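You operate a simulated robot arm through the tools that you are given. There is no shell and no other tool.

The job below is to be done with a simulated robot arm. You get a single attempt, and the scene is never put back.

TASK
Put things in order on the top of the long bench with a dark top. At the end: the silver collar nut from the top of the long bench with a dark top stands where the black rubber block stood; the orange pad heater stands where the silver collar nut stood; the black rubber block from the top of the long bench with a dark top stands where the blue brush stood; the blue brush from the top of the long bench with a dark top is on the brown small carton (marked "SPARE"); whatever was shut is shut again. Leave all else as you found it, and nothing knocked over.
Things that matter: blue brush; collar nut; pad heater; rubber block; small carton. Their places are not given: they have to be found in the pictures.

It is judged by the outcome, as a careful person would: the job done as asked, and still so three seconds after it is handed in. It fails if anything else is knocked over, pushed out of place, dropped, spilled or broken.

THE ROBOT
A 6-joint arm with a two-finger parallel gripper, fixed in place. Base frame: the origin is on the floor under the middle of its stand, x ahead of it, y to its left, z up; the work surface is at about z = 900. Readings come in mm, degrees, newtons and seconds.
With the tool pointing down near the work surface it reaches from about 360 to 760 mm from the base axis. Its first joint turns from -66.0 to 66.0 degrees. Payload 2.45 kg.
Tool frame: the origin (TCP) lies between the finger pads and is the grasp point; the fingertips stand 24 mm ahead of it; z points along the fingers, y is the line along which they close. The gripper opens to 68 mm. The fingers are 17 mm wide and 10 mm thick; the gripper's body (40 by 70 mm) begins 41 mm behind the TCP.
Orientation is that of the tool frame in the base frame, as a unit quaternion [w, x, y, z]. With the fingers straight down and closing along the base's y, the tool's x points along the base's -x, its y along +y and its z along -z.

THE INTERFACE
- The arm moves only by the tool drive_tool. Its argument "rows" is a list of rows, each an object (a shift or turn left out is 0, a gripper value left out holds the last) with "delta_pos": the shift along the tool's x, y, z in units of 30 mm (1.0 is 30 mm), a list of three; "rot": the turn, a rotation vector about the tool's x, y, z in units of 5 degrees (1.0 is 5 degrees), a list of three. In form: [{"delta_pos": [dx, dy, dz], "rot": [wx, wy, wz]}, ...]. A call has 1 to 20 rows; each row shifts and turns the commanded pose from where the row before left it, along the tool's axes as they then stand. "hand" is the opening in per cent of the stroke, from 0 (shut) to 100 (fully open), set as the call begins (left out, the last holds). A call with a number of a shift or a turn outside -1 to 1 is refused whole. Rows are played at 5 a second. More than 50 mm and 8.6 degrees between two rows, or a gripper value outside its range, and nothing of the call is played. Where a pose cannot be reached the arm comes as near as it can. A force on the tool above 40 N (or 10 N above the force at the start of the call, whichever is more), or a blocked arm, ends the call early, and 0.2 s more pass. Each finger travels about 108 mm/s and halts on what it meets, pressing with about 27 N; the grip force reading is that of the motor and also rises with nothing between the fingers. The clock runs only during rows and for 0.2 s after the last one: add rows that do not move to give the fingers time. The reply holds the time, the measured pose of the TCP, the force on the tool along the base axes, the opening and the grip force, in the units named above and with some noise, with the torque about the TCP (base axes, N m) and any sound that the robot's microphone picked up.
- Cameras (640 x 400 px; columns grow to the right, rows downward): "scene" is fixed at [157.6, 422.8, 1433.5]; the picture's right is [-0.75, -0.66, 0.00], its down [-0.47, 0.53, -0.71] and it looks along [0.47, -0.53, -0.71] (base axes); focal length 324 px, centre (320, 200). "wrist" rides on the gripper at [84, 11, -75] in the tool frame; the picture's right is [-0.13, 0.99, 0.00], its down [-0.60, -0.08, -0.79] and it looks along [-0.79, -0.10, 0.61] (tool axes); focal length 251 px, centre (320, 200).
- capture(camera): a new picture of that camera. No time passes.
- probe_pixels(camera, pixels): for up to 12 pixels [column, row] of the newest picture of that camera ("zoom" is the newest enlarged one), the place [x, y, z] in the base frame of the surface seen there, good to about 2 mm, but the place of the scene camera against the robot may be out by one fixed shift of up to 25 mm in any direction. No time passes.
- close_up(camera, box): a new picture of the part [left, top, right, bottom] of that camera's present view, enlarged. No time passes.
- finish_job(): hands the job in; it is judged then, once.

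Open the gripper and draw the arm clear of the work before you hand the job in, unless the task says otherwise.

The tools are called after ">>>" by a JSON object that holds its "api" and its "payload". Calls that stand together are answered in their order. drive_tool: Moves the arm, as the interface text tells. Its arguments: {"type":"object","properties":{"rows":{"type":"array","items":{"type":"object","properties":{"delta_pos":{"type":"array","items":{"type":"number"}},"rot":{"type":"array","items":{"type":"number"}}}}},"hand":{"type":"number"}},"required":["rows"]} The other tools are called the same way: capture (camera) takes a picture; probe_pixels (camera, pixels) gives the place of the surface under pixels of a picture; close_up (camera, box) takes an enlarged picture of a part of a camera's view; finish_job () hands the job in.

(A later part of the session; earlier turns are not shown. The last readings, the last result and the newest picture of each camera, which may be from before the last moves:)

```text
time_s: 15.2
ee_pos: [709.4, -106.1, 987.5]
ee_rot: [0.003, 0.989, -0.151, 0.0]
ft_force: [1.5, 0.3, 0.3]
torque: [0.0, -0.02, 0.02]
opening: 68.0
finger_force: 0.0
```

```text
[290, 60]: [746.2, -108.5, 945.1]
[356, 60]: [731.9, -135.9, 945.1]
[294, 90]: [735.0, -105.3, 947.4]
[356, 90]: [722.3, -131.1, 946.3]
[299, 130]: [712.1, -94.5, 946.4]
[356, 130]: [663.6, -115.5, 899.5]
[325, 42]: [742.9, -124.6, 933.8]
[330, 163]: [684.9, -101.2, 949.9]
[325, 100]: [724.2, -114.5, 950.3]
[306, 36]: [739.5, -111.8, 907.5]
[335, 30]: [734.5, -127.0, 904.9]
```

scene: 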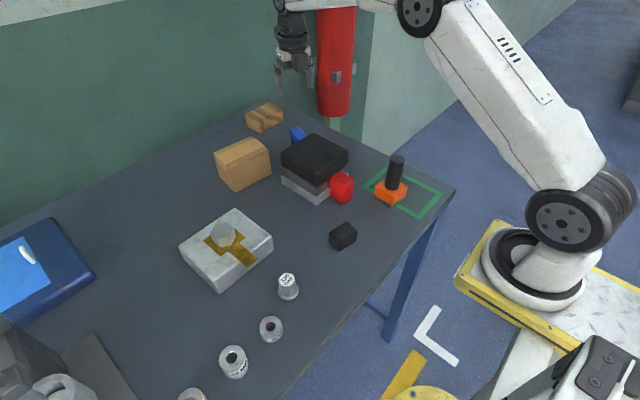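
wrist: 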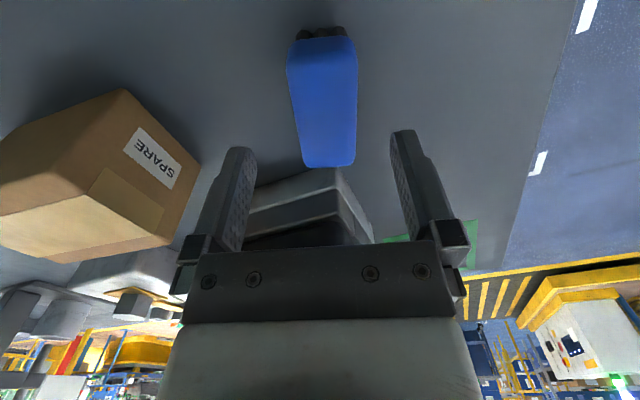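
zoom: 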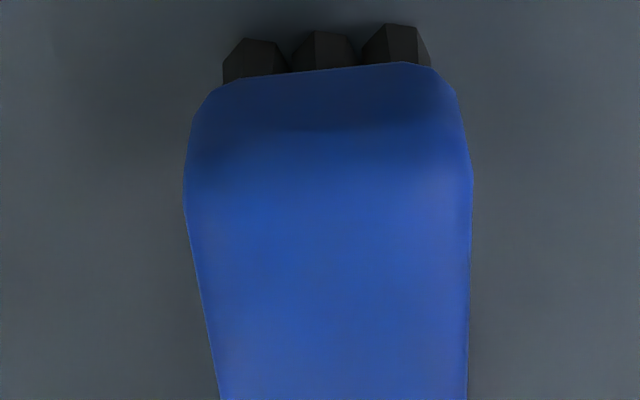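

The tool needs +4 mm along its x and +5 mm along its y. I correct and lower to z≈937 with the gripper open, checking forces.

>>> {"api": "drive_tool", "payload": {"rows": [{"delta_pos": [0.133, 0.167, 0]}, {}, {"delta_pos": [0, 0, 0.56]}, {"delta_pos": [0, 0, 0.56]}, {"delta_pos": [0, 0, 0.56]}, {}], "hand": 100}}

>>> {"api": "capture", "payload": {"camera": "wrist"}}

>>> {"api": "close_up", "payload": {"camera": "scene", "box": [230, 80, 370, 190]}}

```text
time_s: 16.6
ee_pos: [714.3, -107.1, 938.3]
ee_rot: [0.002, 0.989, -0.151, 0.0]
ft_force: [0.0, -1.1, -0.3]
torque: [-0.02, 0.02, -0.05]
opening: 68.0
finger_force: 0.1
out of reach, approached as far as the arm can: row 1
```

```text
taken
```

wrist: 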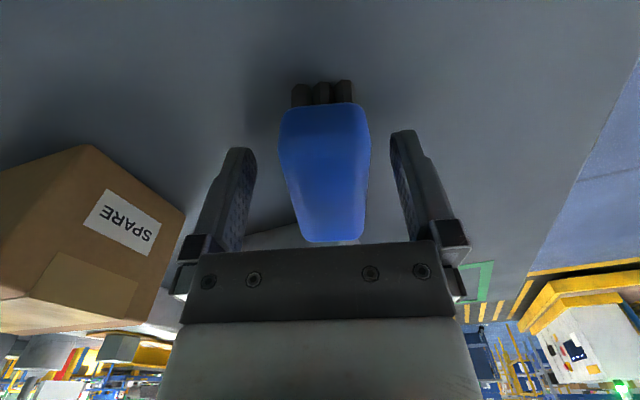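

```text
3.64 times, centred on (300, 135) of scene
```

zoom: 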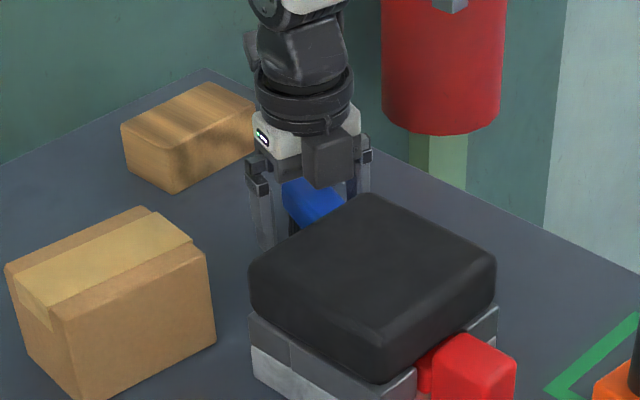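

The tool did not follow sideways: "out of reach" with the yaw drifting suggests the last joint is at its limit. I turn back about 3° about tool z and redo the small sideways correction; the fingers still have ~13 mm clearance on each side.

>>> {"api": "drive_tool", "payload": {"rows": [{"rot": [0, 0, 0.6]}, {}, {"delta_pos": [-0.1, 0.17, 0]}, {}]}}

>>> {"api": "capture", "payload": {"camera": "wrist"}}

```text
time_s: 17.6
ee_pos: [709.4, -113.6, 937.7]
ee_rot: [0.0, 0.985, -0.173, 0.0]
ft_force: [-0.6, -0.4, 0.6]
torque: [0.03, 0.02, 0.0]
opening: 67.9
finger_force: 0.1
```

```text
taken
```

wrist: 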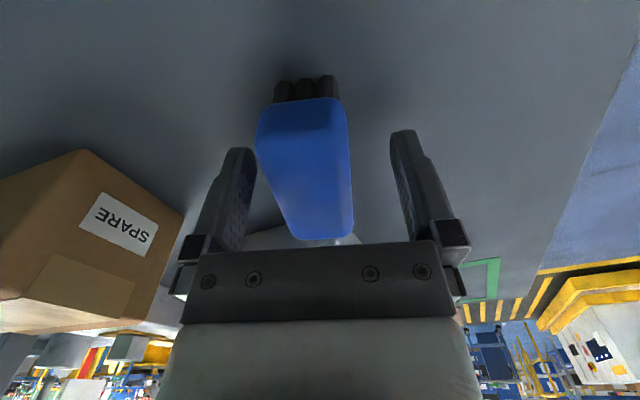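

Now the tool is at (709.4,-113.6) with 2.5° yaw offset, about 2 mm off. I nudge it and close on the blue block.

>>> {"api": "drive_tool", "payload": {"rows": [{"delta_pos": [0.05, -0.07, 0]}, {}]}}

>>> {"api": "drive_tool", "payload": {"rows": [{}, {}, {}, {}], "hand": 0}}

>>> {"api": "capture", "payload": {"camera": "wrist"}}

```text
time_s: 18.2
ee_pos: [712.5, -111.5, 937.5]
ee_rot: [0.0, 0.985, -0.173, 0.0]
ft_force: [0.0, 0.2, 0.1]
torque: [0.03, 0.01, -0.01]
opening: 67.9
finger_force: 0.1
```

```text
time_s: 19.2
ee_pos: [711.7, -111.9, 937.9]
ee_rot: [0.0, 0.985, -0.173, 0.0]
ft_force: [0.0, -0.6, 0.5]
torque: [-0.01, 0.02, 0.02]
opening: 33.4
finger_force: 26.8
```

```text
taken
```

wrist: 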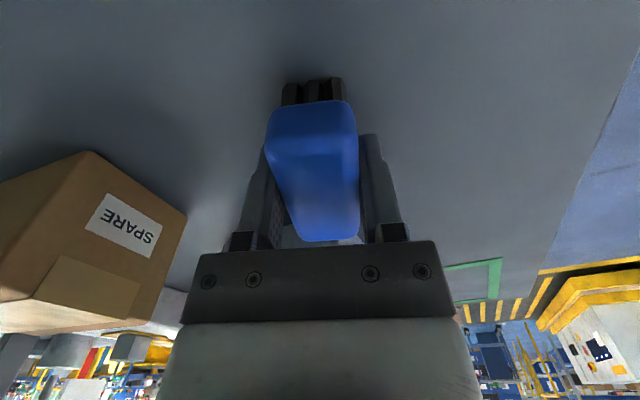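

The brush is gripped (opening 33.4 mm, 26.8 N). I lift it straight up about 110 mm.

>>> {"api": "drive_tool", "payload": {"rows": [{"delta_pos": [0, 0, -0.4]}, {"delta_pos": [0, 0, -0.6]}, {"delta_pos": [0, 0, -0.7]}, {"delta_pos": [0, 0, -0.7]}, {"delta_pos": [0, 0, -0.7]}, {"delta_pos": [0, 0, -0.7]}, {}]}}

>>> {"api": "capture", "payload": {"camera": "wrist"}}

>>> {"api": "capture", "payload": {"camera": "scene"}}

>>> {"api": "close_up", "payload": {"camera": "scene", "box": [200, 70, 360, 190]}}

```text
time_s: 20.8
ee_pos: [712.2, -111.0, 1052.4]
ee_rot: [0.0, 0.985, -0.174, 0.0]
ft_force: [0.3, -0.5, -0.2]
torque: [0.03, 0.02, -0.01]
opening: 33.8
finger_force: 26.7
```

```text
taken
```

wrist: 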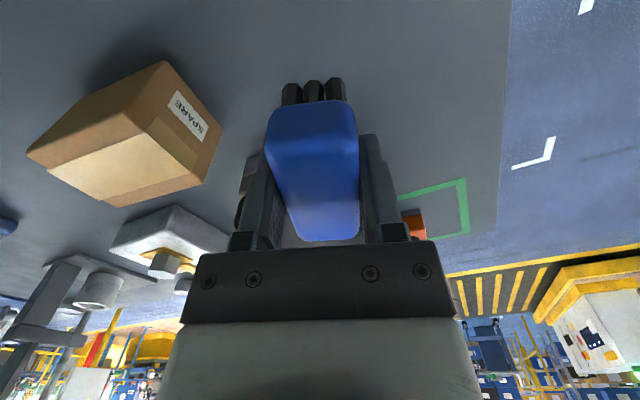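

```text
taken
```

scene: 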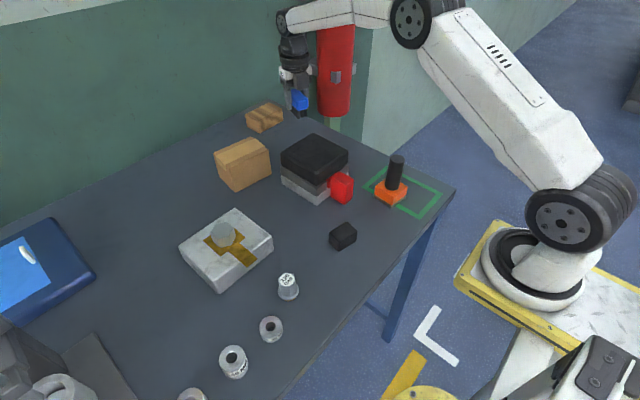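

```text
3.33 times, centred on (280, 130) of scene
```

zoom: 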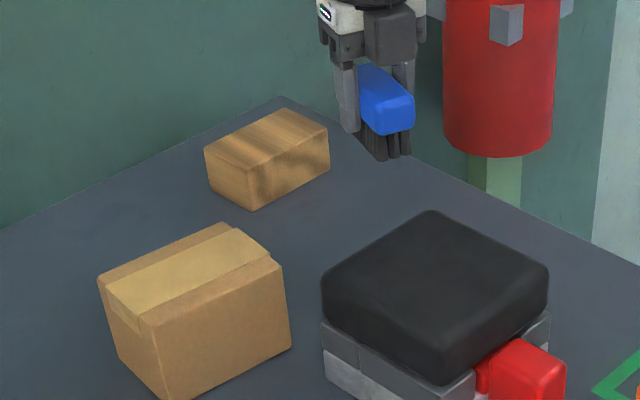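

The brush hangs level in the grip. Now I measure the carton's top in a close-up.

>>> {"api": "close_up", "payload": {"camera": "wrist", "box": [20, 50, 240, 220]}}

>>> {"api": "probe_pixels", "payload": {"camera": "wrist", "pixels": [[158, 80], [50, 150], [115, 195], [195, 172], [150, 120], [100, 160], [180, 150], [130, 100], [36, 152], [75, 118], [205, 180], [125, 200]]}}

>>> {"api": "probe_pixels", "payload": {"camera": "scene", "pixels": [[245, 142], [265, 155], [236, 172], [220, 158], [240, 155], [228, 165], [255, 148]]}}

```text
2.35 times, centred on (130, 135) of wrist
```

zoom: 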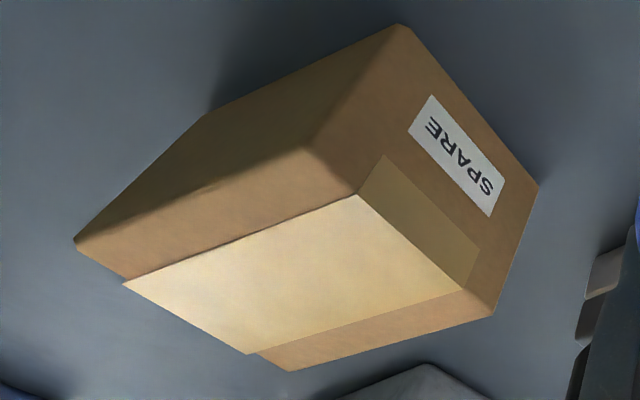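

```text
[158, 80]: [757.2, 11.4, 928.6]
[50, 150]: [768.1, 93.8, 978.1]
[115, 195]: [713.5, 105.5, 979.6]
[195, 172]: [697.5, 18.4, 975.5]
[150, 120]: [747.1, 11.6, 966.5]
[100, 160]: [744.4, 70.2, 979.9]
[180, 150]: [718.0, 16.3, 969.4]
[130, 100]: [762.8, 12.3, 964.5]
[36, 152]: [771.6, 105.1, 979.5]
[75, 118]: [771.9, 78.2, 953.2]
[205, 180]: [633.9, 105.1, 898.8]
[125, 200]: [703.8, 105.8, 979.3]
```

```text
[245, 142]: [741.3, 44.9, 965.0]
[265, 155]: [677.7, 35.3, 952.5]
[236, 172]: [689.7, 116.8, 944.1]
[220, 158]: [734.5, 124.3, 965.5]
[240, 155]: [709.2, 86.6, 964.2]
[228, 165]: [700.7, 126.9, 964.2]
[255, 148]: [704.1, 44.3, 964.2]
```

Carton top spans about x 694–773, y 13–130 at z≈979.5, centre near (733,72). I carry the brush there at this height (brush bottom ≈1013).

>>> {"api": "drive_tool", "payload": {"rows": [{"delta_pos": [-0.2456, -0.9933, 0]}, {"delta_pos": [-0.2456, -0.9933, 0]}, {"delta_pos": [-0.2456, -0.9933, 0]}, {"delta_pos": [-0.2456, -0.9933, 0]}, {"delta_pos": [-0.2456, -0.9933, 0]}, {"delta_pos": [-0.2456, -0.9933, 0]}, {}]}}

>>> {"api": "capture", "payload": {"camera": "wrist"}}

>>> {"api": "close_up", "payload": {"camera": "scene", "box": [180, 70, 340, 190]}}

```text
time_s: 22.4
ee_pos: [732.1, 70.2, 1052.4]
ee_rot: [0.0, 0.985, -0.174, 0.0]
ft_force: [0.2, -0.4, -1.1]
torque: [0.0, 0.01, -0.01]
opening: 33.4
finger_force: 26.7
```

```text
taken
```

wrist: 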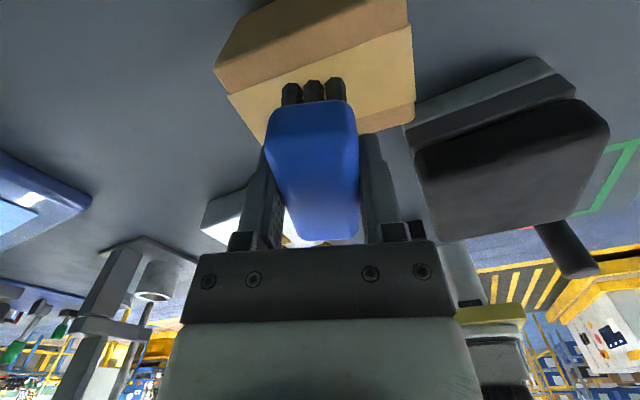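

```text
3.33 times, centred on (260, 130) of scene
```

zoom: 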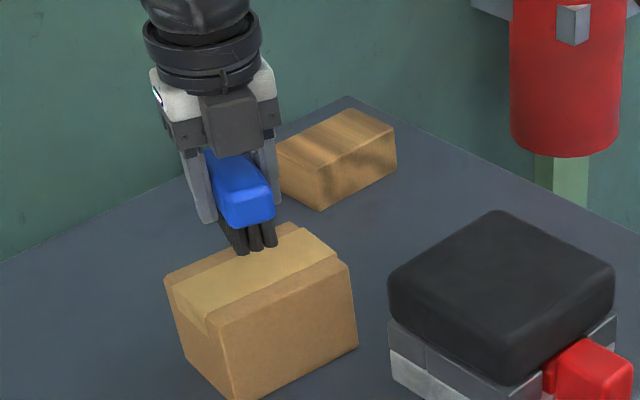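

The brush is above the middle of the carton. I lower 31 mm, which should leave the bristles about 2 mm above the top.

>>> {"api": "drive_tool", "payload": {"rows": [{"delta_pos": [0, 0, 0.35]}, {"delta_pos": [0, 0, 0.35]}, {"delta_pos": [0, 0, 0.33]}, {}]}}

>>> {"api": "close_up", "payload": {"camera": "scene", "box": [190, 110, 290, 190]}}

```text
time_s: 23.4
ee_pos: [731.5, 70.4, 1020.7]
ee_rot: [0.0, 0.985, -0.173, 0.001]
ft_force: [-0.8, -0.4, -0.5]
torque: [0.02, -0.01, 0.01]
opening: 33.6
finger_force: 26.6
```

```text
5.00 times, centred on (240, 150) of scene
```

zoom: 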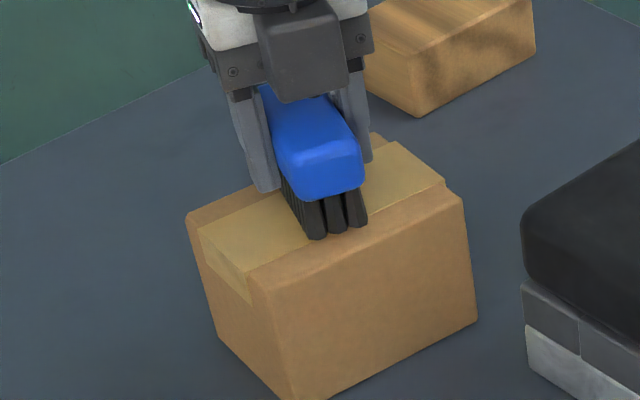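

Nearly touching; I lower in 1 mm steps until a light contact force appears.

>>> {"api": "drive_tool", "payload": {"rows": [{"delta_pos": [0, 0, 0.033]}, {}]}}

>>> {"api": "drive_tool", "payload": {"rows": [{"delta_pos": [0, 0, 0.033]}, {}]}}

>>> {"api": "drive_tool", "payload": {"rows": [{"delta_pos": [0, 0, 0.02]}, {}]}}

```text
time_s: 24.0
ee_pos: [732.0, 71.7, 1020.9]
ee_rot: [0.0, 0.985, -0.173, 0.001]
ft_force: [0.1, -0.5, -1.0]
torque: [-0.01, 0.01, 0.02]
opening: 33.7
finger_force: 26.9
```

```text
time_s: 24.6
ee_pos: [731.0, 70.9, 1018.4]
ee_rot: [0.0, 0.985, -0.173, 0.001]
ft_force: [0.5, 0.4, -0.4]
torque: [-0.05, 0.0, -0.02]
opening: 33.3
finger_force: 26.9
```

```text
time_s: 25.2
ee_pos: [731.9, 70.7, 1018.6]
ee_rot: [0.0, 0.985, -0.174, 0.0]
ft_force: [-0.6, -0.2, -0.8]
torque: [-0.01, 0.01, -0.02]
opening: 33.3
finger_force: 27.1
```

>>> {"api": "drive_tool", "payload": {"rows": [{"delta_pos": [0, 0, 0.027]}, {}]}}

>>> {"api": "drive_tool", "payload": {"rows": [{"delta_pos": [0, 0, 0.027]}, {}]}}

>>> {"api": "close_up", "payload": {"camera": "scene", "box": [220, 130, 270, 170]}}

```text
time_s: 25.8
ee_pos: [730.7, 71.3, 1018.8]
ee_rot: [0.0, 0.985, -0.174, -0.001]
ft_force: [-0.1, 0.0, 1.3]
torque: [0.01, 0.06, 0.02]
opening: 33.2
finger_force: 26.8
```

```text
time_s: 26.4
ee_pos: [731.8, 71.0, 1018.3]
ee_rot: [-0.001, 0.985, -0.174, 0.001]
ft_force: [-0.2, 0.5, 6.4]
torque: [0.09, 0.21, 0.02]
opening: 33.7
finger_force: 27.2
```

```text
10.00 times, centred on (245, 150) of scene
```

zoom: 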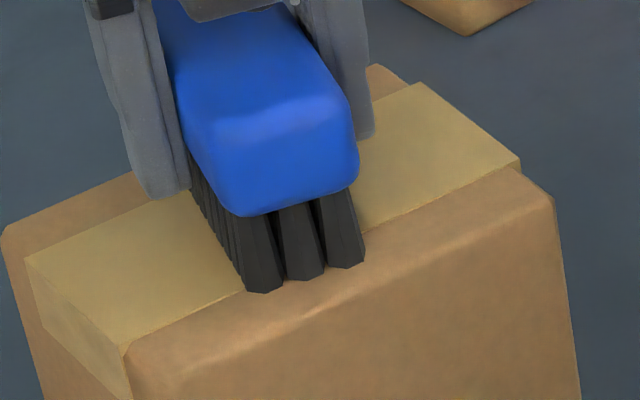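

Contact at 6.4 N, but the near bristles are close to the carton's front edge. I lift 5 mm, shift +6 mm in base x, and come down again for a better margin.

>>> {"api": "drive_tool", "payload": {"rows": [{"delta_pos": [0, 0, -0.18]}, {"delta_pos": [0.188, -0.07, 0]}, {}, {"delta_pos": [0, 0, 0.13]}, {}]}}

>>> {"api": "drive_tool", "payload": {"rows": [{"delta_pos": [0, 0, 0.027]}, {}]}}

>>> {"api": "close_up", "payload": {"camera": "scene", "box": [220, 130, 270, 170]}}

```text
time_s: 27.6
ee_pos: [736.8, 71.7, 1018.9]
ee_rot: [0.0, 0.985, -0.173, 0.0]
ft_force: [0.8, -0.4, -1.0]
torque: [0.02, 0.01, 0.0]
opening: 33.5
finger_force: 27.0
```

```text
time_s: 28.2
ee_pos: [736.9, 71.3, 1017.9]
ee_rot: [0.0, 0.985, -0.173, 0.0]
ft_force: [-0.5, 0.0, -0.4]
torque: [0.02, -0.01, -0.03]
opening: 33.3
finger_force: 27.0
```

```text
10.00 times, centred on (245, 150) of scene
```

zoom: 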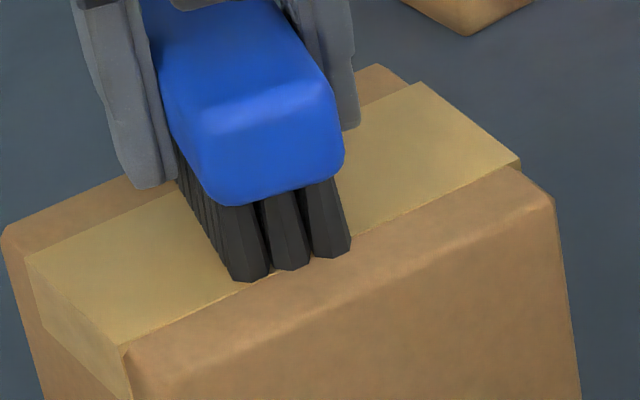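

Better placed on the tape. I take the last small steps to contact.

>>> {"api": "drive_tool", "payload": {"rows": [{"delta_pos": [0, 0, 0.02]}, {}]}}

>>> {"api": "drive_tool", "payload": {"rows": [{"delta_pos": [0, 0, 0.015]}, {}]}}

```text
time_s: 28.8
ee_pos: [738.4, 71.2, 1018.3]
ee_rot: [-0.001, 0.985, -0.174, 0.0]
ft_force: [-0.7, -0.1, 2.0]
torque: [-0.01, 0.07, 0.0]
opening: 33.4
finger_force: 27.4
```

```text
time_s: 29.4
ee_pos: [737.9, 71.8, 1017.2]
ee_rot: [0.0, 0.985, -0.173, -0.001]
ft_force: [-1.1, -1.0, 7.6]
torque: [0.03, 0.21, 0.02]
opening: 33.3
finger_force: 26.6
```

Firm contact (7.6 N). I open the gripper and wait.

>>> {"api": "drive_tool", "payload": {"rows": [{}, {}, {}, {}], "hand": 100}}

>>> {"api": "close_up", "payload": {"camera": "scene", "box": [210, 110, 290, 190]}}

>>> {"api": "capture", "payload": {"camera": "wrist"}}

```text
time_s: 30.4
ee_pos: [738.1, 71.2, 1016.5]
ee_rot: [0.0, 0.985, -0.174, 0.0]
ft_force: [-0.7, -0.3, -0.4]
torque: [0.0, -0.03, 0.05]
opening: 68.2
finger_force: 0.1
```

```text
5.00 times, centred on (250, 150) of scene
```

zoom: 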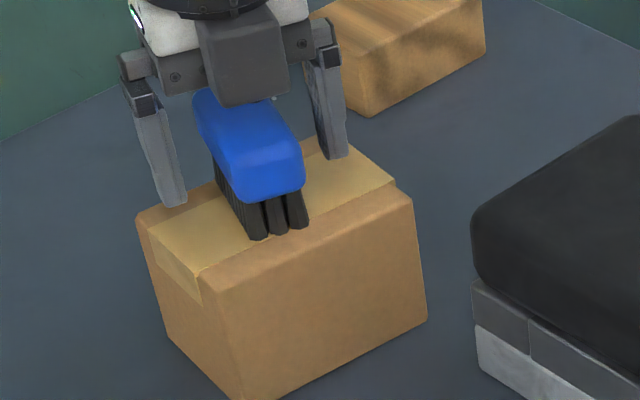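

```text
taken
```

wrist: 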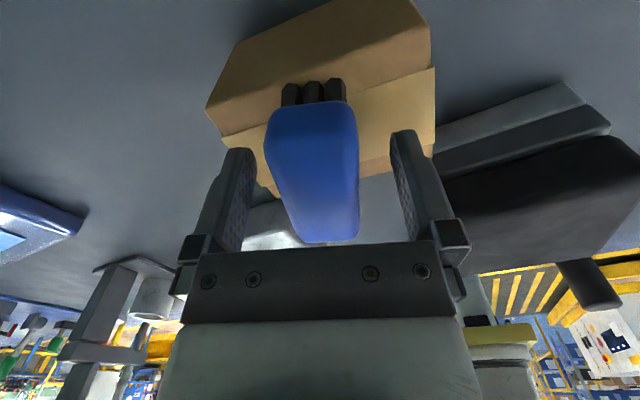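

The brush stands on the carton. I raise the tool straight up 75 mm, clear of the brush top (≈1031).

>>> {"api": "drive_tool", "payload": {"rows": [{"delta_pos": [0, 0, -0.3]}, {"delta_pos": [0, 0, -0.5]}, {"delta_pos": [0, 0, -0.6]}, {"delta_pos": [0, 0, -0.6]}, {"delta_pos": [0, 0, -0.5]}, {}]}}

>>> {"api": "close_up", "payload": {"camera": "scene", "box": [210, 90, 290, 190]}}

```text
time_s: 31.8
ee_pos: [737.9, 71.0, 1092.7]
ee_rot: [0.0, 0.985, -0.173, 0.001]
ft_force: [0.4, 0.2, -0.3]
torque: [-0.02, -0.02, 0.03]
opening: 67.9
finger_force: 0.1
```

```text
4.00 times, centred on (250, 140) of scene
```

zoom: 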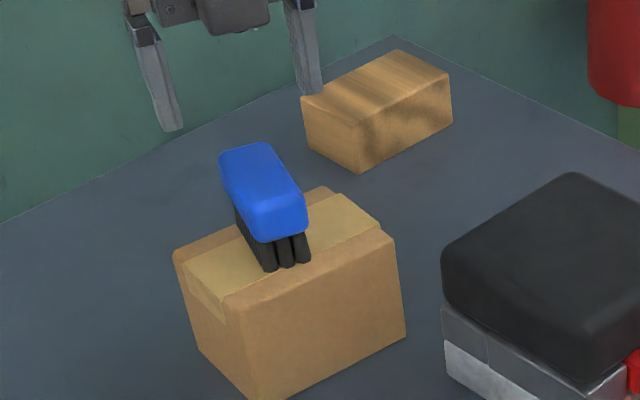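

The brush stands stably. I now move back toward the block area at height, to a lookout at about (460,80).

>>> {"api": "drive_tool", "payload": {"rows": [{"delta_pos": [-0.881, 0.29, -0.1]}, {"delta_pos": [-0.881, 0.29, -0.1]}, {"delta_pos": [-0.881, 0.29, -0.1]}, {"delta_pos": [-0.881, 0.29, -0.1]}, {"delta_pos": [-0.881, 0.29, -0.1]}, {"delta_pos": [-0.881, 0.29, -0.1]}, {"delta_pos": [-0.881, 0.29, -0.1]}, {"delta_pos": [-0.881, 0.29, -0.1]}, {"delta_pos": [-0.881, 0.29, -0.1]}, {"delta_pos": [-0.881, 0.29, -0.1]}, {}]}}

>>> {"api": "capture", "payload": {"camera": "wrist"}}

```text
time_s: 34.2
ee_pos: [458.1, 77.9, 1121.8]
ee_rot: [0.0, 0.985, -0.173, 0.0]
ft_force: [-0.2, 0.2, -1.0]
torque: [0.01, 0.02, 0.04]
opening: 67.8
finger_force: 0.0
```

```text
taken
```

wrist: 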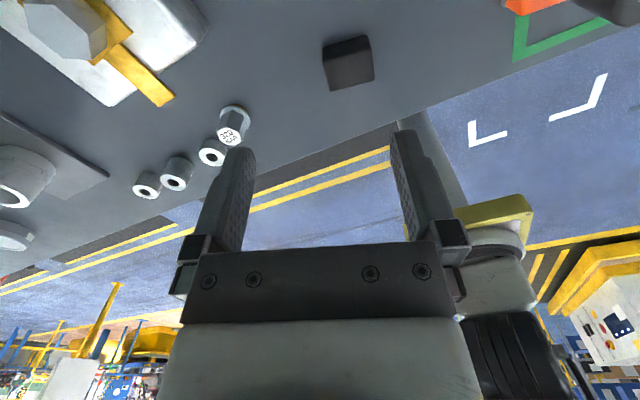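

The block shows at wrist (348,63), the nut at (233,122). I zoom and probe both.

>>> {"api": "close_up", "payload": {"camera": "wrist", "box": [300, 20, 400, 100]}}

>>> {"api": "probe_pixels", "payload": {"camera": "zoom", "pixels": [[215, 165], [460, 115], [490, 290], [255, 335], [350, 230], [430, 80], [210, 110], [320, 120], [270, 240], [470, 200], [360, 325]]}}

>>> {"api": "close_up", "payload": {"camera": "wrist", "box": [190, 90, 270, 150]}}

```text
5.00 times, centred on (350, 60) of wrist
```

zoom: 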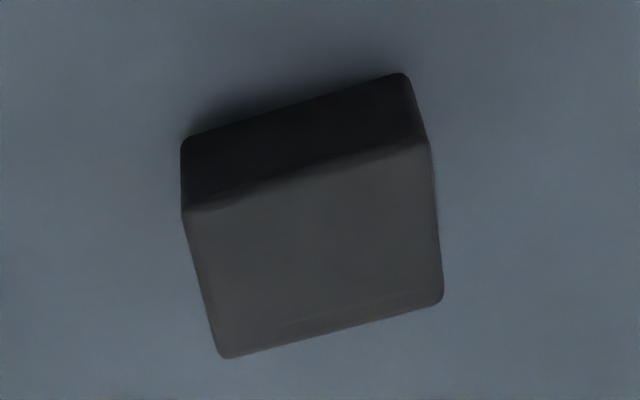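

```text
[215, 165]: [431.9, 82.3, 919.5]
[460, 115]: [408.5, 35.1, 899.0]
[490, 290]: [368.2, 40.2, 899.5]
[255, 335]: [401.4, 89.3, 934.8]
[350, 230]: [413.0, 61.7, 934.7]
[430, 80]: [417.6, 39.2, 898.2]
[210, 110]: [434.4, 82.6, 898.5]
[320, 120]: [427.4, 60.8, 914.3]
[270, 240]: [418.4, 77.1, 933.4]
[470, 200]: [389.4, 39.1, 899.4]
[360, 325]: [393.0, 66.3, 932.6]
```

```text
6.67 times, centred on (230, 120) of wrist
```

zoom: 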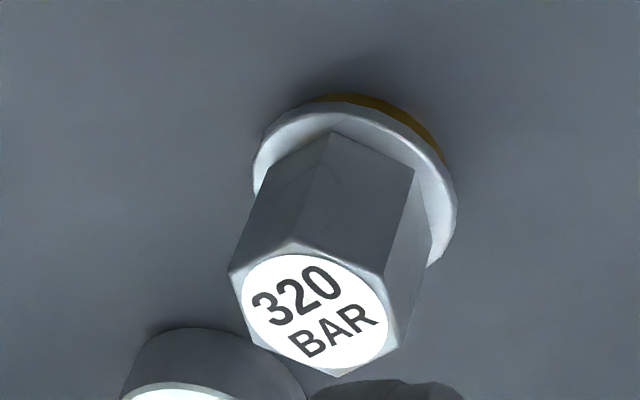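

Probing the block's top corners more carefully in a fresh zoom.

>>> {"api": "close_up", "payload": {"camera": "wrist", "box": [300, 20, 400, 100]}}

>>> {"api": "probe_pixels", "payload": {"camera": "zoom", "pixels": [[195, 215], [422, 152], [436, 292], [228, 350], [310, 178], [205, 285], [432, 220], [330, 328], [315, 255], [250, 130], [380, 90]]}}

```text
5.00 times, centred on (350, 60) of wrist
```

zoom: 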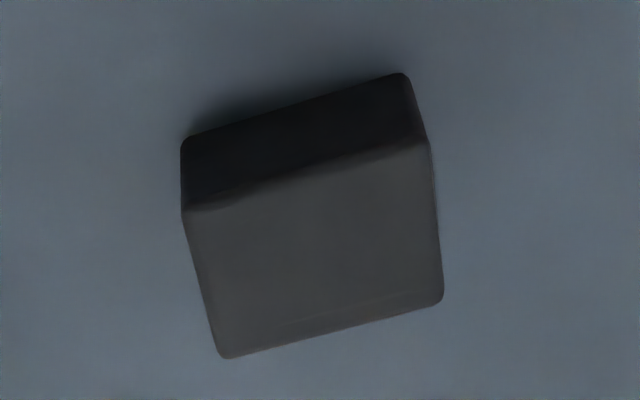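

```text
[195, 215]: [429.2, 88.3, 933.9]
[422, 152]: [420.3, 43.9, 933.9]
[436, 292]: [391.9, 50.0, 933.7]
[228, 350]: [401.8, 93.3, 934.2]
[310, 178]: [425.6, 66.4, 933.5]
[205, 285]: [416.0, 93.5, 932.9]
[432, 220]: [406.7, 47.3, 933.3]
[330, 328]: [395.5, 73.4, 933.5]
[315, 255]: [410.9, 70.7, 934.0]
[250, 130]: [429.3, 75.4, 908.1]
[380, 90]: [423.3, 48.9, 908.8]
```

The block measures about 47×31×35 mm, centre (410.8,68.9), long axis at 78.7°. I will grip it across its short side with the camera toward −y (clear of the device), so I turn +81.3° about tool z.

>>> {"api": "drive_tool", "payload": {"rows": [{"rot": [0, 0, 0.956]}, {"rot": [0, 0, 0.956]}, {"rot": [0, 0, 0.956]}, {"rot": [0, 0, 0.956]}, {"rot": [0, 0, 0.956]}, {"rot": [0, 0, 0.956]}, {"rot": [0, 0, 0.956]}, {"rot": [0, 0, 0.956]}, {"rot": [0, 0, 0.956]}, {"rot": [0, 0, 0.956]}, {"rot": [0, 0, 0.956]}, {"rot": [0, 0, 0.956]}, {"rot": [0, 0, 0.956]}, {"rot": [0, 0, 0.956]}, {"rot": [0, 0, 0.956]}, {"rot": [0, 0, 0.956]}, {"rot": [0, 0, 0.956]}, {}]}}

>>> {"api": "capture", "payload": {"camera": "wrist"}}

>>> {"api": "capture", "payload": {"camera": "scene"}}

```text
time_s: 38.0
ee_pos: [459.4, 80.2, 1120.6]
ee_rot: [0.0, -0.634, 0.773, 0.0]
ft_force: [-0.7, -0.2, -0.1]
torque: [0.01, -0.01, 0.02]
opening: 67.7
finger_force: 0.0
```

```text
taken
```

wrist: 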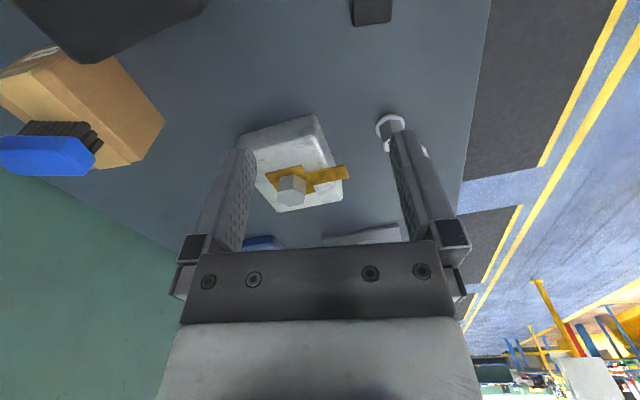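

```text
taken
```

scene: 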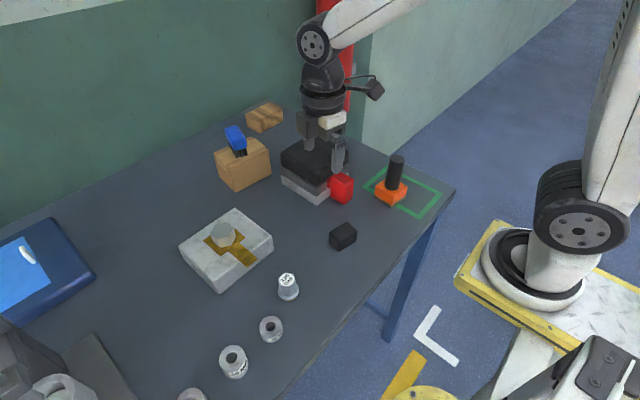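

Orientation is right. I move over the block centre (410.8,68.9) and lower to z≈980 (tips ≈956, block top 934).

>>> {"api": "drive_tool", "payload": {"rows": [{"delta_pos": [0.343, 0.757, 0]}, {"delta_pos": [0.343, 0.757, 0]}, {"delta_pos": [0, 0, 0.94]}, {"delta_pos": [0, 0, 0.94]}, {"delta_pos": [0, 0, 0.94]}, {"delta_pos": [0, 0, 0.94]}, {"delta_pos": [0, 0, 0.94]}, {}]}}

>>> {"api": "capture", "payload": {"camera": "wrist"}}

>>> {"api": "close_up", "payload": {"camera": "scene", "box": [290, 130, 410, 260]}}

```text
time_s: 39.8
ee_pos: [411.5, 67.9, 978.9]
ee_rot: [0.0, -0.634, 0.773, 0.0]
ft_force: [0.2, 0.1, -0.1]
torque: [-0.01, 0.04, -0.01]
opening: 68.0
finger_force: 0.0
```

```text
taken
```

wrist: 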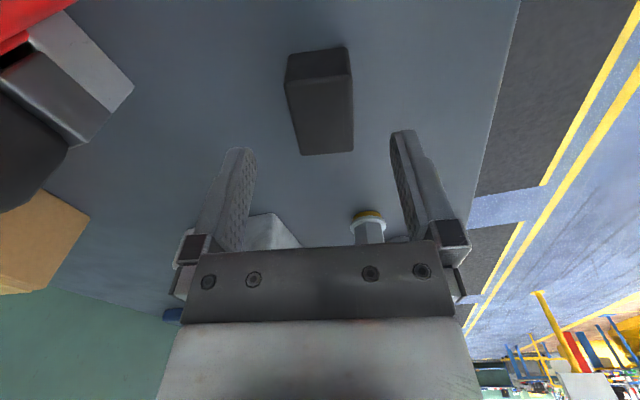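

```text
3.08 times, centred on (350, 195) of scene
```

zoom: 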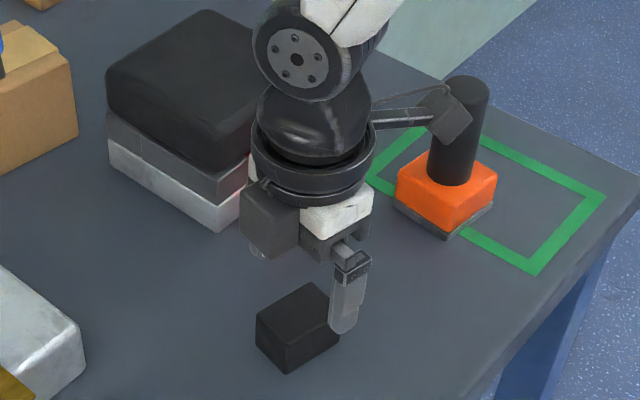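

I check the block's edges from this closer view before lowering.

>>> {"api": "close_up", "payload": {"camera": "wrist", "box": [270, 40, 370, 160]}}

>>> {"api": "probe_pixels", "payload": {"camera": "wrist", "pixels": [[289, 87], [350, 80], [352, 115], [351, 148], [302, 150], [295, 120], [325, 120], [320, 84], [325, 152]]}}

>>> {"api": "probe_pixels", "payload": {"camera": "scene", "pixels": [[397, 158], [396, 175], [390, 192]]}}

```text
3.33 times, centred on (320, 100) of wrist
```

zoom: 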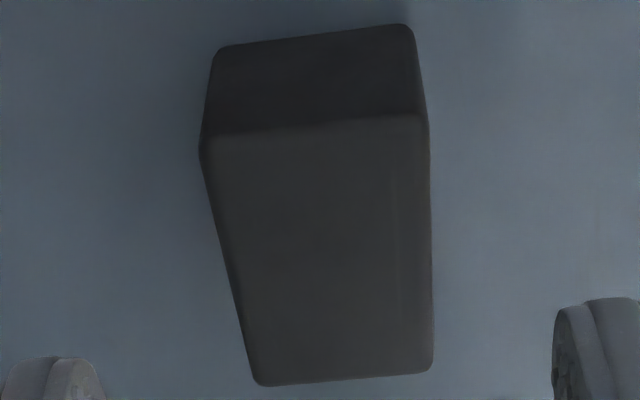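

```text
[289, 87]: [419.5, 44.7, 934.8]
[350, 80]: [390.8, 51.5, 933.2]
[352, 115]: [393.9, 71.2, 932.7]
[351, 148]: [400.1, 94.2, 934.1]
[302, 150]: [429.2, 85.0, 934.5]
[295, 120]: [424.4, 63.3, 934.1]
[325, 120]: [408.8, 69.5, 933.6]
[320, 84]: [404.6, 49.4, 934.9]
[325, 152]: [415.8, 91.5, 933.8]
```

```text
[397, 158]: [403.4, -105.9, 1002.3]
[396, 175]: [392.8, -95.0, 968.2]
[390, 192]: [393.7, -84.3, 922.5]
```

The block is about 2 mm off along the closing line; I correct it, lower to z≈926.5 (tips ≈902.5) and close.

>>> {"api": "drive_tool", "payload": {"rows": [{"delta_pos": [0, 0.07, 0.3]}, {"delta_pos": [0, 0, 0.5]}, {"delta_pos": [0, 0, 0.5]}, {"delta_pos": [0, 0, 0.45]}, {}]}}

>>> {"api": "drive_tool", "payload": {"rows": [{}, {}, {}, {}], "hand": 0}}

>>> {"api": "capture", "payload": {"camera": "wrist"}}

```text
time_s: 41.0
ee_pos: [409.8, 68.4, 927.8]
ee_rot: [0.0, -0.634, 0.773, 0.0]
ft_force: [0.9, 0.3, -0.3]
torque: [0.0, 0.0, 0.01]
opening: 67.9
finger_force: 0.1
```

```text
time_s: 42.0
ee_pos: [410.0, 68.7, 927.1]
ee_rot: [0.0, -0.634, 0.773, 0.0]
ft_force: [-0.4, 0.6, 0.3]
torque: [0.02, -0.04, 0.04]
opening: 34.5
finger_force: 26.8
```

```text
taken
```

wrist: 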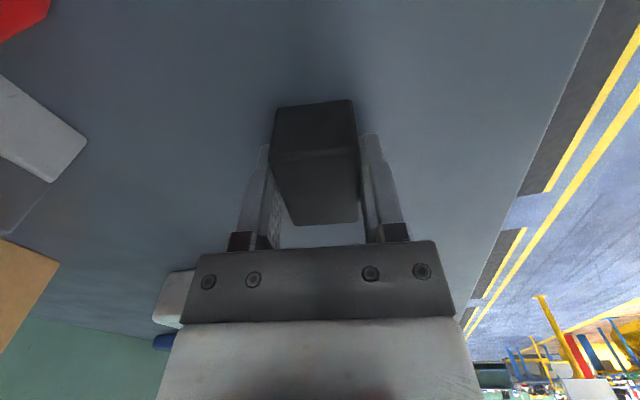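

The block is gripped (34.5 mm). I lift it about 170 mm.

>>> {"api": "drive_tool", "payload": {"rows": [{"delta_pos": [0, 0, -0.4]}, {"delta_pos": [0, 0, -0.8]}, {"delta_pos": [0, 0, -0.9]}, {"delta_pos": [0, 0, -0.9]}, {"delta_pos": [0, 0, -0.9]}, {"delta_pos": [0, 0, -0.9]}, {"delta_pos": [0, 0, -0.9]}, {}]}}

>>> {"api": "capture", "payload": {"camera": "wrist"}}

```text
time_s: 43.8
ee_pos: [407.7, 68.8, 1098.6]
ee_rot: [0.001, -0.634, 0.773, 0.0]
ft_force: [-0.7, -0.6, 0.6]
torque: [0.0, 0.0, 0.02]
opening: 34.7
finger_force: 27.3
```

```text
taken
```

wrist: 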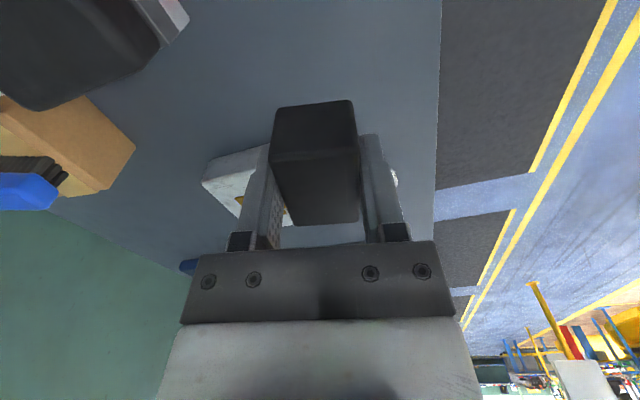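

Block held. I carry it over the device at this height to above the brush's old place (711.5,-111.5).

>>> {"api": "drive_tool", "payload": {"rows": [{"delta_pos": [0.326, -0.921, 0]}, {"delta_pos": [0.326, -0.921, 0]}, {"delta_pos": [0.326, -0.921, 0]}, {"delta_pos": [0.326, -0.921, 0]}, {"delta_pos": [0.326, -0.921, 0]}, {"delta_pos": [0.326, -0.921, 0]}, {"delta_pos": [0.326, -0.921, 0]}, {"delta_pos": [0.326, -0.921, 0]}, {"delta_pos": [0.326, -0.921, 0]}, {"delta_pos": [0.326, -0.921, 0]}, {"delta_pos": [0.326, -0.921, 0]}, {"delta_pos": [0.326, -0.921, 0]}, {}, {}]}}

>>> {"api": "capture", "payload": {"camera": "wrist"}}

>>> {"api": "capture", "payload": {"camera": "scene"}}

```text
time_s: 46.8
ee_pos: [711.1, -110.7, 1098.8]
ee_rot: [0.001, -0.634, 0.773, 0.0]
ft_force: [-0.3, 0.9, -0.7]
torque: [0.03, -0.02, 0.01]
opening: 34.7
finger_force: 27.6
```

```text
taken
```

wrist: 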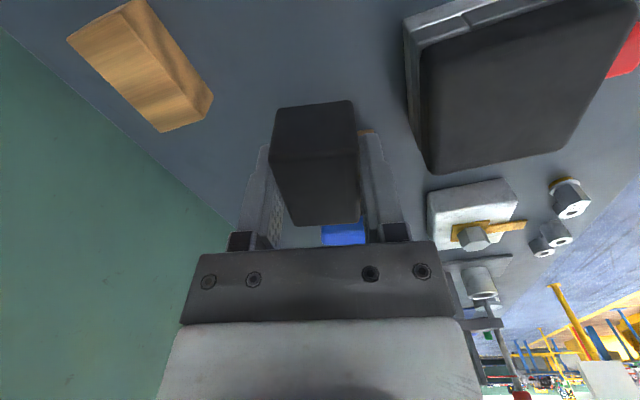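

```text
taken
```

scene: 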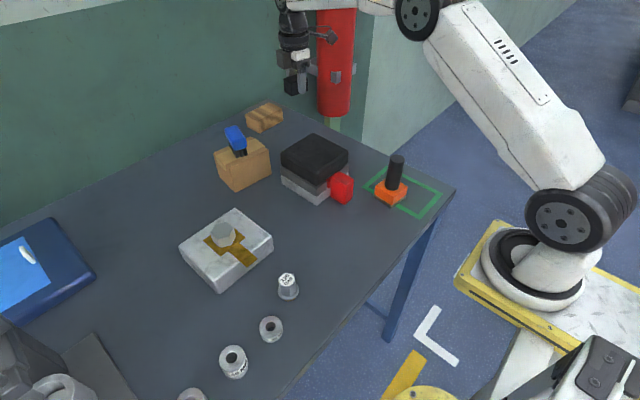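

Positioned at (711.1,-110.7). I lower to about z 930.

>>> {"api": "drive_tool", "payload": {"rows": [{"delta_pos": [0, 0, 0.9]}, {"delta_pos": [0, 0, 0.9]}, {"delta_pos": [0, 0, 0.9]}, {"delta_pos": [0, 0, 0.9]}, {"delta_pos": [0, 0, 0.9]}, {"delta_pos": [0, 0, 0.7]}, {"delta_pos": [0, 0, 0.4]}, {}]}}

>>> {"api": "close_up", "payload": {"camera": "scene", "box": [240, 80, 360, 180]}}

```text
time_s: 48.6
ee_pos: [710.6, -112.3, 930.8]
ee_rot: [0.0, -0.635, 0.773, 0.0]
ft_force: [-0.5, 0.0, -0.5]
torque: [-0.01, 0.0, -0.02]
opening: 34.8
finger_force: 27.4
```

```text
4.00 times, centred on (300, 130) of scene
```

zoom: 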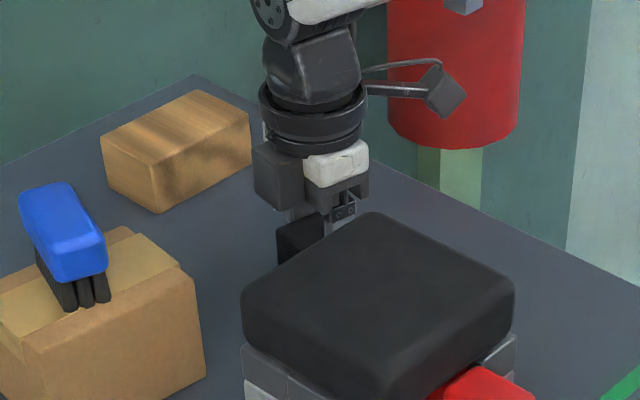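

Almost down. I take small steps until contact shows in the force.

>>> {"api": "drive_tool", "payload": {"rows": [{"delta_pos": [0, 0, 0.06]}, {}]}}

>>> {"api": "drive_tool", "payload": {"rows": [{"delta_pos": [0, 0, 0.03]}, {}]}}

>>> {"api": "drive_tool", "payload": {"rows": [{"delta_pos": [0, 0, 0.02]}, {}]}}

```text
time_s: 49.2
ee_pos: [711.1, -112.7, 928.7]
ee_rot: [0.0, -0.634, 0.773, -0.001]
ft_force: [-0.3, -0.4, -0.4]
torque: [0.03, -0.03, 0.0]
opening: 34.3
finger_force: 26.2
```

```text
time_s: 49.8
ee_pos: [710.5, -111.7, 928.3]
ee_rot: [-0.001, -0.634, 0.774, 0.0]
ft_force: [-0.2, 0.1, -0.3]
torque: [-0.01, 0.04, 0.0]
opening: 34.5
finger_force: 27.1
```

```text
time_s: 50.4
ee_pos: [710.9, -111.2, 927.8]
ee_rot: [0.0, -0.634, 0.773, 0.0]
ft_force: [-0.3, -0.3, -1.4]
torque: [-0.03, 0.02, 0.0]
opening: 34.7
finger_force: 27.3
```

>>> {"api": "drive_tool", "payload": {"rows": [{"delta_pos": [0, 0, 0.02]}, {}]}}

>>> {"api": "drive_tool", "payload": {"rows": [{"delta_pos": [0, 0, 0.02]}, {}]}}

>>> {"api": "drive_tool", "payload": {"rows": [{"delta_pos": [0, 0, 0.02]}, {}]}}

```text
time_s: 51.0
ee_pos: [711.6, -112.5, 927.1]
ee_rot: [-0.001, -0.634, 0.774, -0.001]
ft_force: [-0.9, -0.9, 0.9]
torque: [-0.04, 0.0, -0.04]
opening: 34.1
finger_force: 27.1
```

```text
time_s: 51.6
ee_pos: [712.3, -111.6, 928.5]
ee_rot: [0.0, -0.634, 0.773, -0.001]
ft_force: [-2.0, -1.6, 3.9]
torque: [-0.03, 0.11, 0.0]
opening: 34.4
finger_force: 26.8
```

```text
time_s: 52.2
ee_pos: [711.9, -111.4, 928.1]
ee_rot: [0.0, -0.634, 0.773, -0.001]
ft_force: [-2.3, -1.5, 10.3]
torque: [-0.08, 0.19, -0.01]
opening: 34.5
finger_force: 27.2
```

Contact is made (10 N down). I open the gripper to let the block stand.

>>> {"api": "drive_tool", "payload": {"rows": [{}, {}, {}, {}], "hand": 100}}

>>> {"api": "capture", "payload": {"camera": "wrist"}}

```text
time_s: 53.2
ee_pos: [711.2, -111.1, 926.0]
ee_rot: [0.001, -0.634, 0.773, -0.001]
ft_force: [-0.1, 0.2, -0.1]
torque: [0.01, 0.05, 0.0]
opening: 68.0
finger_force: 0.1
```

```text
taken
```

wrist: 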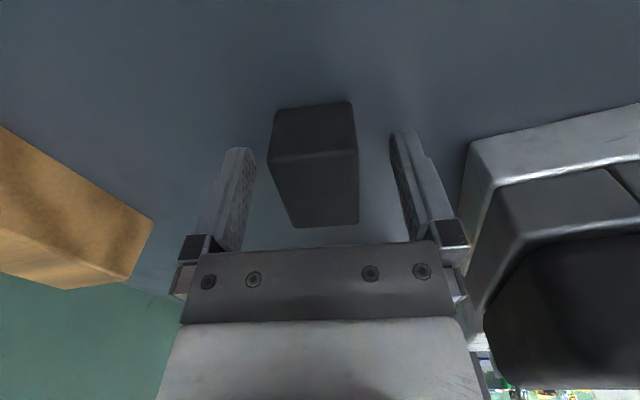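

The block is released upright at the brush's old place. I rise straight up to z≈1098 and look.

>>> {"api": "drive_tool", "payload": {"rows": [{"delta_pos": [0, 0, -0.4]}, {"delta_pos": [0, 0, -0.8]}, {"delta_pos": [0, 0, -0.9]}, {"delta_pos": [0, 0, -0.9]}, {"delta_pos": [0, 0, -0.9]}, {"delta_pos": [0, 0, -0.9]}, {"delta_pos": [0, 0, -0.9]}, {}]}}

>>> {"api": "capture", "payload": {"camera": "wrist"}}

>>> {"api": "probe_pixels", "payload": {"camera": "wrist", "pixels": [[320, 10], [320, 30], [300, 20], [340, 20]]}}

>>> {"api": "capture", "payload": {"camera": "scene"}}

```text
time_s: 55.0
ee_pos: [710.1, -110.5, 1097.9]
ee_rot: [-0.001, -0.634, 0.773, 0.0]
ft_force: [-0.2, -0.1, 0.0]
torque: [-0.02, -0.01, -0.01]
opening: 67.9
finger_force: 0.0
```

```text
taken
```

wrist: 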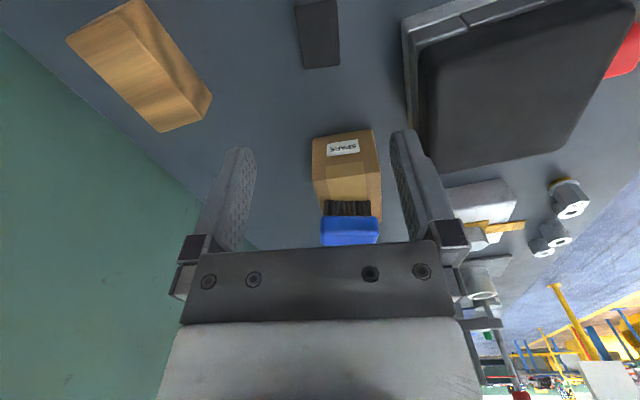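

```text
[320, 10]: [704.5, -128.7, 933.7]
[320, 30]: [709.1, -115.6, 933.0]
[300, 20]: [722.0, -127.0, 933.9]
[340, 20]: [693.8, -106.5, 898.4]
```

```text
taken
```

scene: 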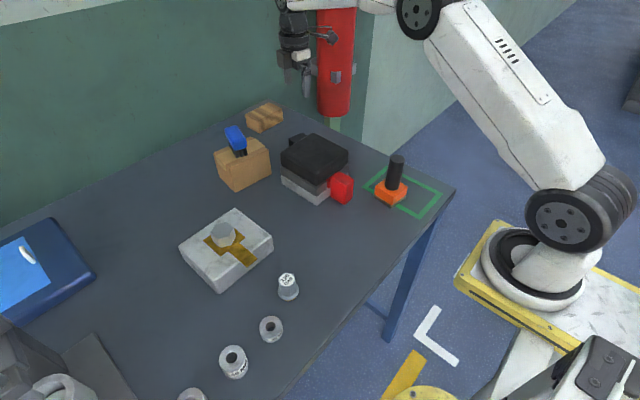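

Block placed correctly; brush on the carton. Now I move to a lookout near the nut at (411,185).

>>> {"api": "drive_tool", "payload": {"rows": [{"delta_pos": [-0.642, 0.974, 0]}, {"delta_pos": [-0.642, 0.974, 0]}, {"delta_pos": [-0.642, 0.974, 0]}, {"delta_pos": [-0.642, 0.974, 0]}, {"delta_pos": [-0.642, 0.974, 0]}, {"delta_pos": [-0.642, 0.974, 0]}, {"delta_pos": [-0.642, 0.974, 0]}, {"delta_pos": [-0.642, 0.974, 0]}, {"delta_pos": [-0.642, 0.974, 0]}, {"delta_pos": [-0.642, 0.974, 0]}, {"delta_pos": [-0.642, 0.974, 0]}, {"delta_pos": [-0.642, 0.974, 0]}, {}]}}

>>> {"api": "capture", "payload": {"camera": "wrist"}}

>>> {"api": "capture", "payload": {"camera": "scene"}}

```text
time_s: 57.8
ee_pos: [411.9, 184.5, 1099.3]
ee_rot: [0.0, -0.634, 0.773, 0.0]
ft_force: [-0.1, -0.1, 0.2]
torque: [0.01, 0.04, 0.03]
opening: 68.2
finger_force: 0.0
```

```text
taken
```

wrist: 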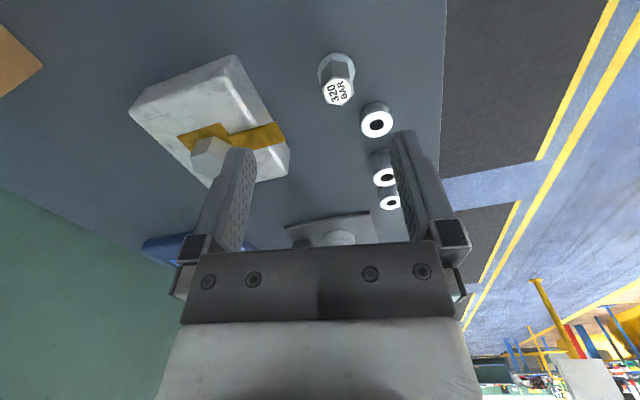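

```text
taken
```

scene: 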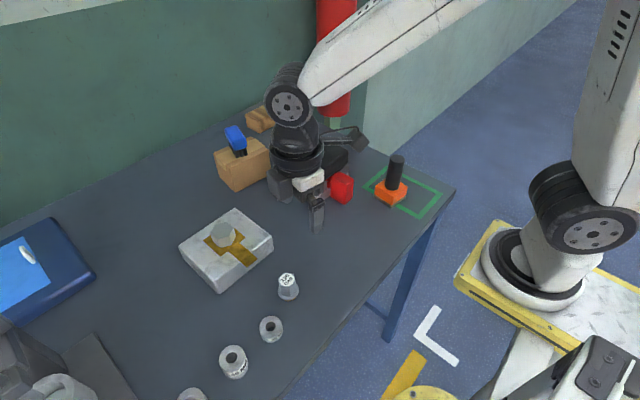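

The nut is at wrist (337,78). I zoom and probe its top hexagon and collar.

>>> {"api": "close_up", "payload": {"camera": "wrist", "box": [300, 40, 380, 120]}}

>>> {"api": "probe_pixels", "payload": {"camera": "zoom", "pixels": [[330, 260], [270, 210], [380, 215], [320, 165], [340, 320], [285, 300], [390, 300], [250, 150], [390, 150], [310, 80], [300, 180]]}}

```text
5.00 times, centred on (340, 80) of wrist
```

zoom: 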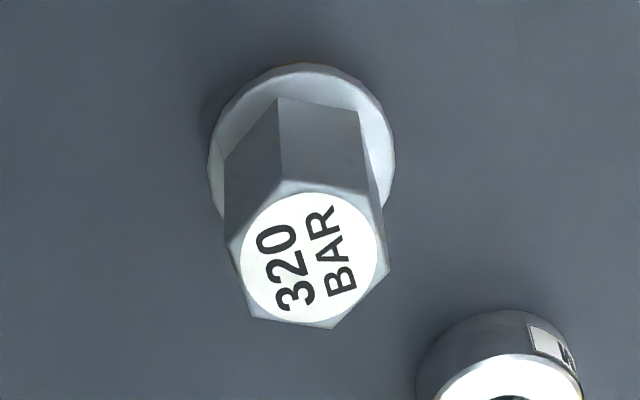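

```text
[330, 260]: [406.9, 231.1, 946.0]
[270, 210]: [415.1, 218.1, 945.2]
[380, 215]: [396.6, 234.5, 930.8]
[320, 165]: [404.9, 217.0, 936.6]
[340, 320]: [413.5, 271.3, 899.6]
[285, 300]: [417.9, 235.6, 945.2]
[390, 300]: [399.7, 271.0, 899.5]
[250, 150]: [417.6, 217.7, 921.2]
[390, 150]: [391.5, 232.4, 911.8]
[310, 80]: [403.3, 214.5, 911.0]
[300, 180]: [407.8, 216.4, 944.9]
```

I probe the hexagon's corners just inside the edges and the collar rim.

>>> {"api": "probe_pixels", "payload": {"camera": "zoom", "pixels": [[286, 187], [364, 197], [384, 266], [329, 319], [258, 313], [236, 242], [213, 180], [391, 160], [305, 68], [260, 85], [360, 85], [220, 210]]}}

```text
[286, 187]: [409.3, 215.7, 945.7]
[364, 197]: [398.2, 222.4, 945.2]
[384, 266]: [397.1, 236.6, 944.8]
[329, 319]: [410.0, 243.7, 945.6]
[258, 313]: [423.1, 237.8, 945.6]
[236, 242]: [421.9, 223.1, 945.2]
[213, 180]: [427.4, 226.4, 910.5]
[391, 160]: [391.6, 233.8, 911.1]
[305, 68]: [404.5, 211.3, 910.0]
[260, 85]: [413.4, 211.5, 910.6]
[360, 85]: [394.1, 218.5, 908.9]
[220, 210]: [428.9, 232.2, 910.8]
```

The nut's centre is (409.9,229.9), hex flats facing along x, collar top at z≈911, hex top z≈946. I turn −11.3° so the fingers close along x and move above it.

>>> {"api": "drive_tool", "payload": {"rows": [{"rot": [0, 0, -0.76]}, {"rot": [0, 0, -0.75]}, {"rot": [0, 0, -0.75]}, {"delta_pos": [-0.75, 0.03, 0]}, {"delta_pos": [-0.75, 0.03, 0]}, {}]}}

>>> {"api": "capture", "payload": {"camera": "wrist"}}

```text
time_s: 59.2
ee_pos: [410.4, 230.5, 1097.5]
ee_rot: [0.001, 0.708, -0.707, 0.0]
ft_force: [0.4, 1.2, 0.0]
torque: [0.03, 0.03, -0.02]
opening: 68.2
finger_force: 0.0
```

```text
taken
```

wrist: 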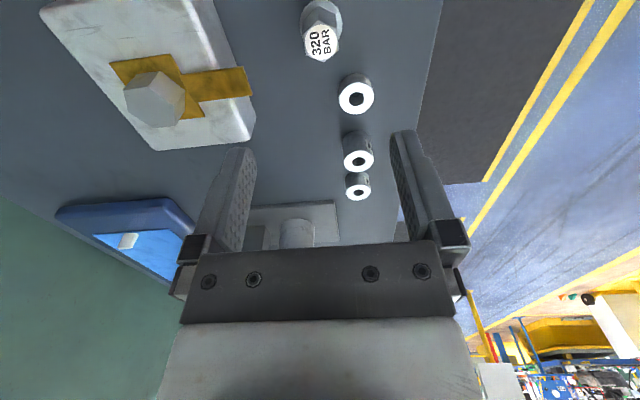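

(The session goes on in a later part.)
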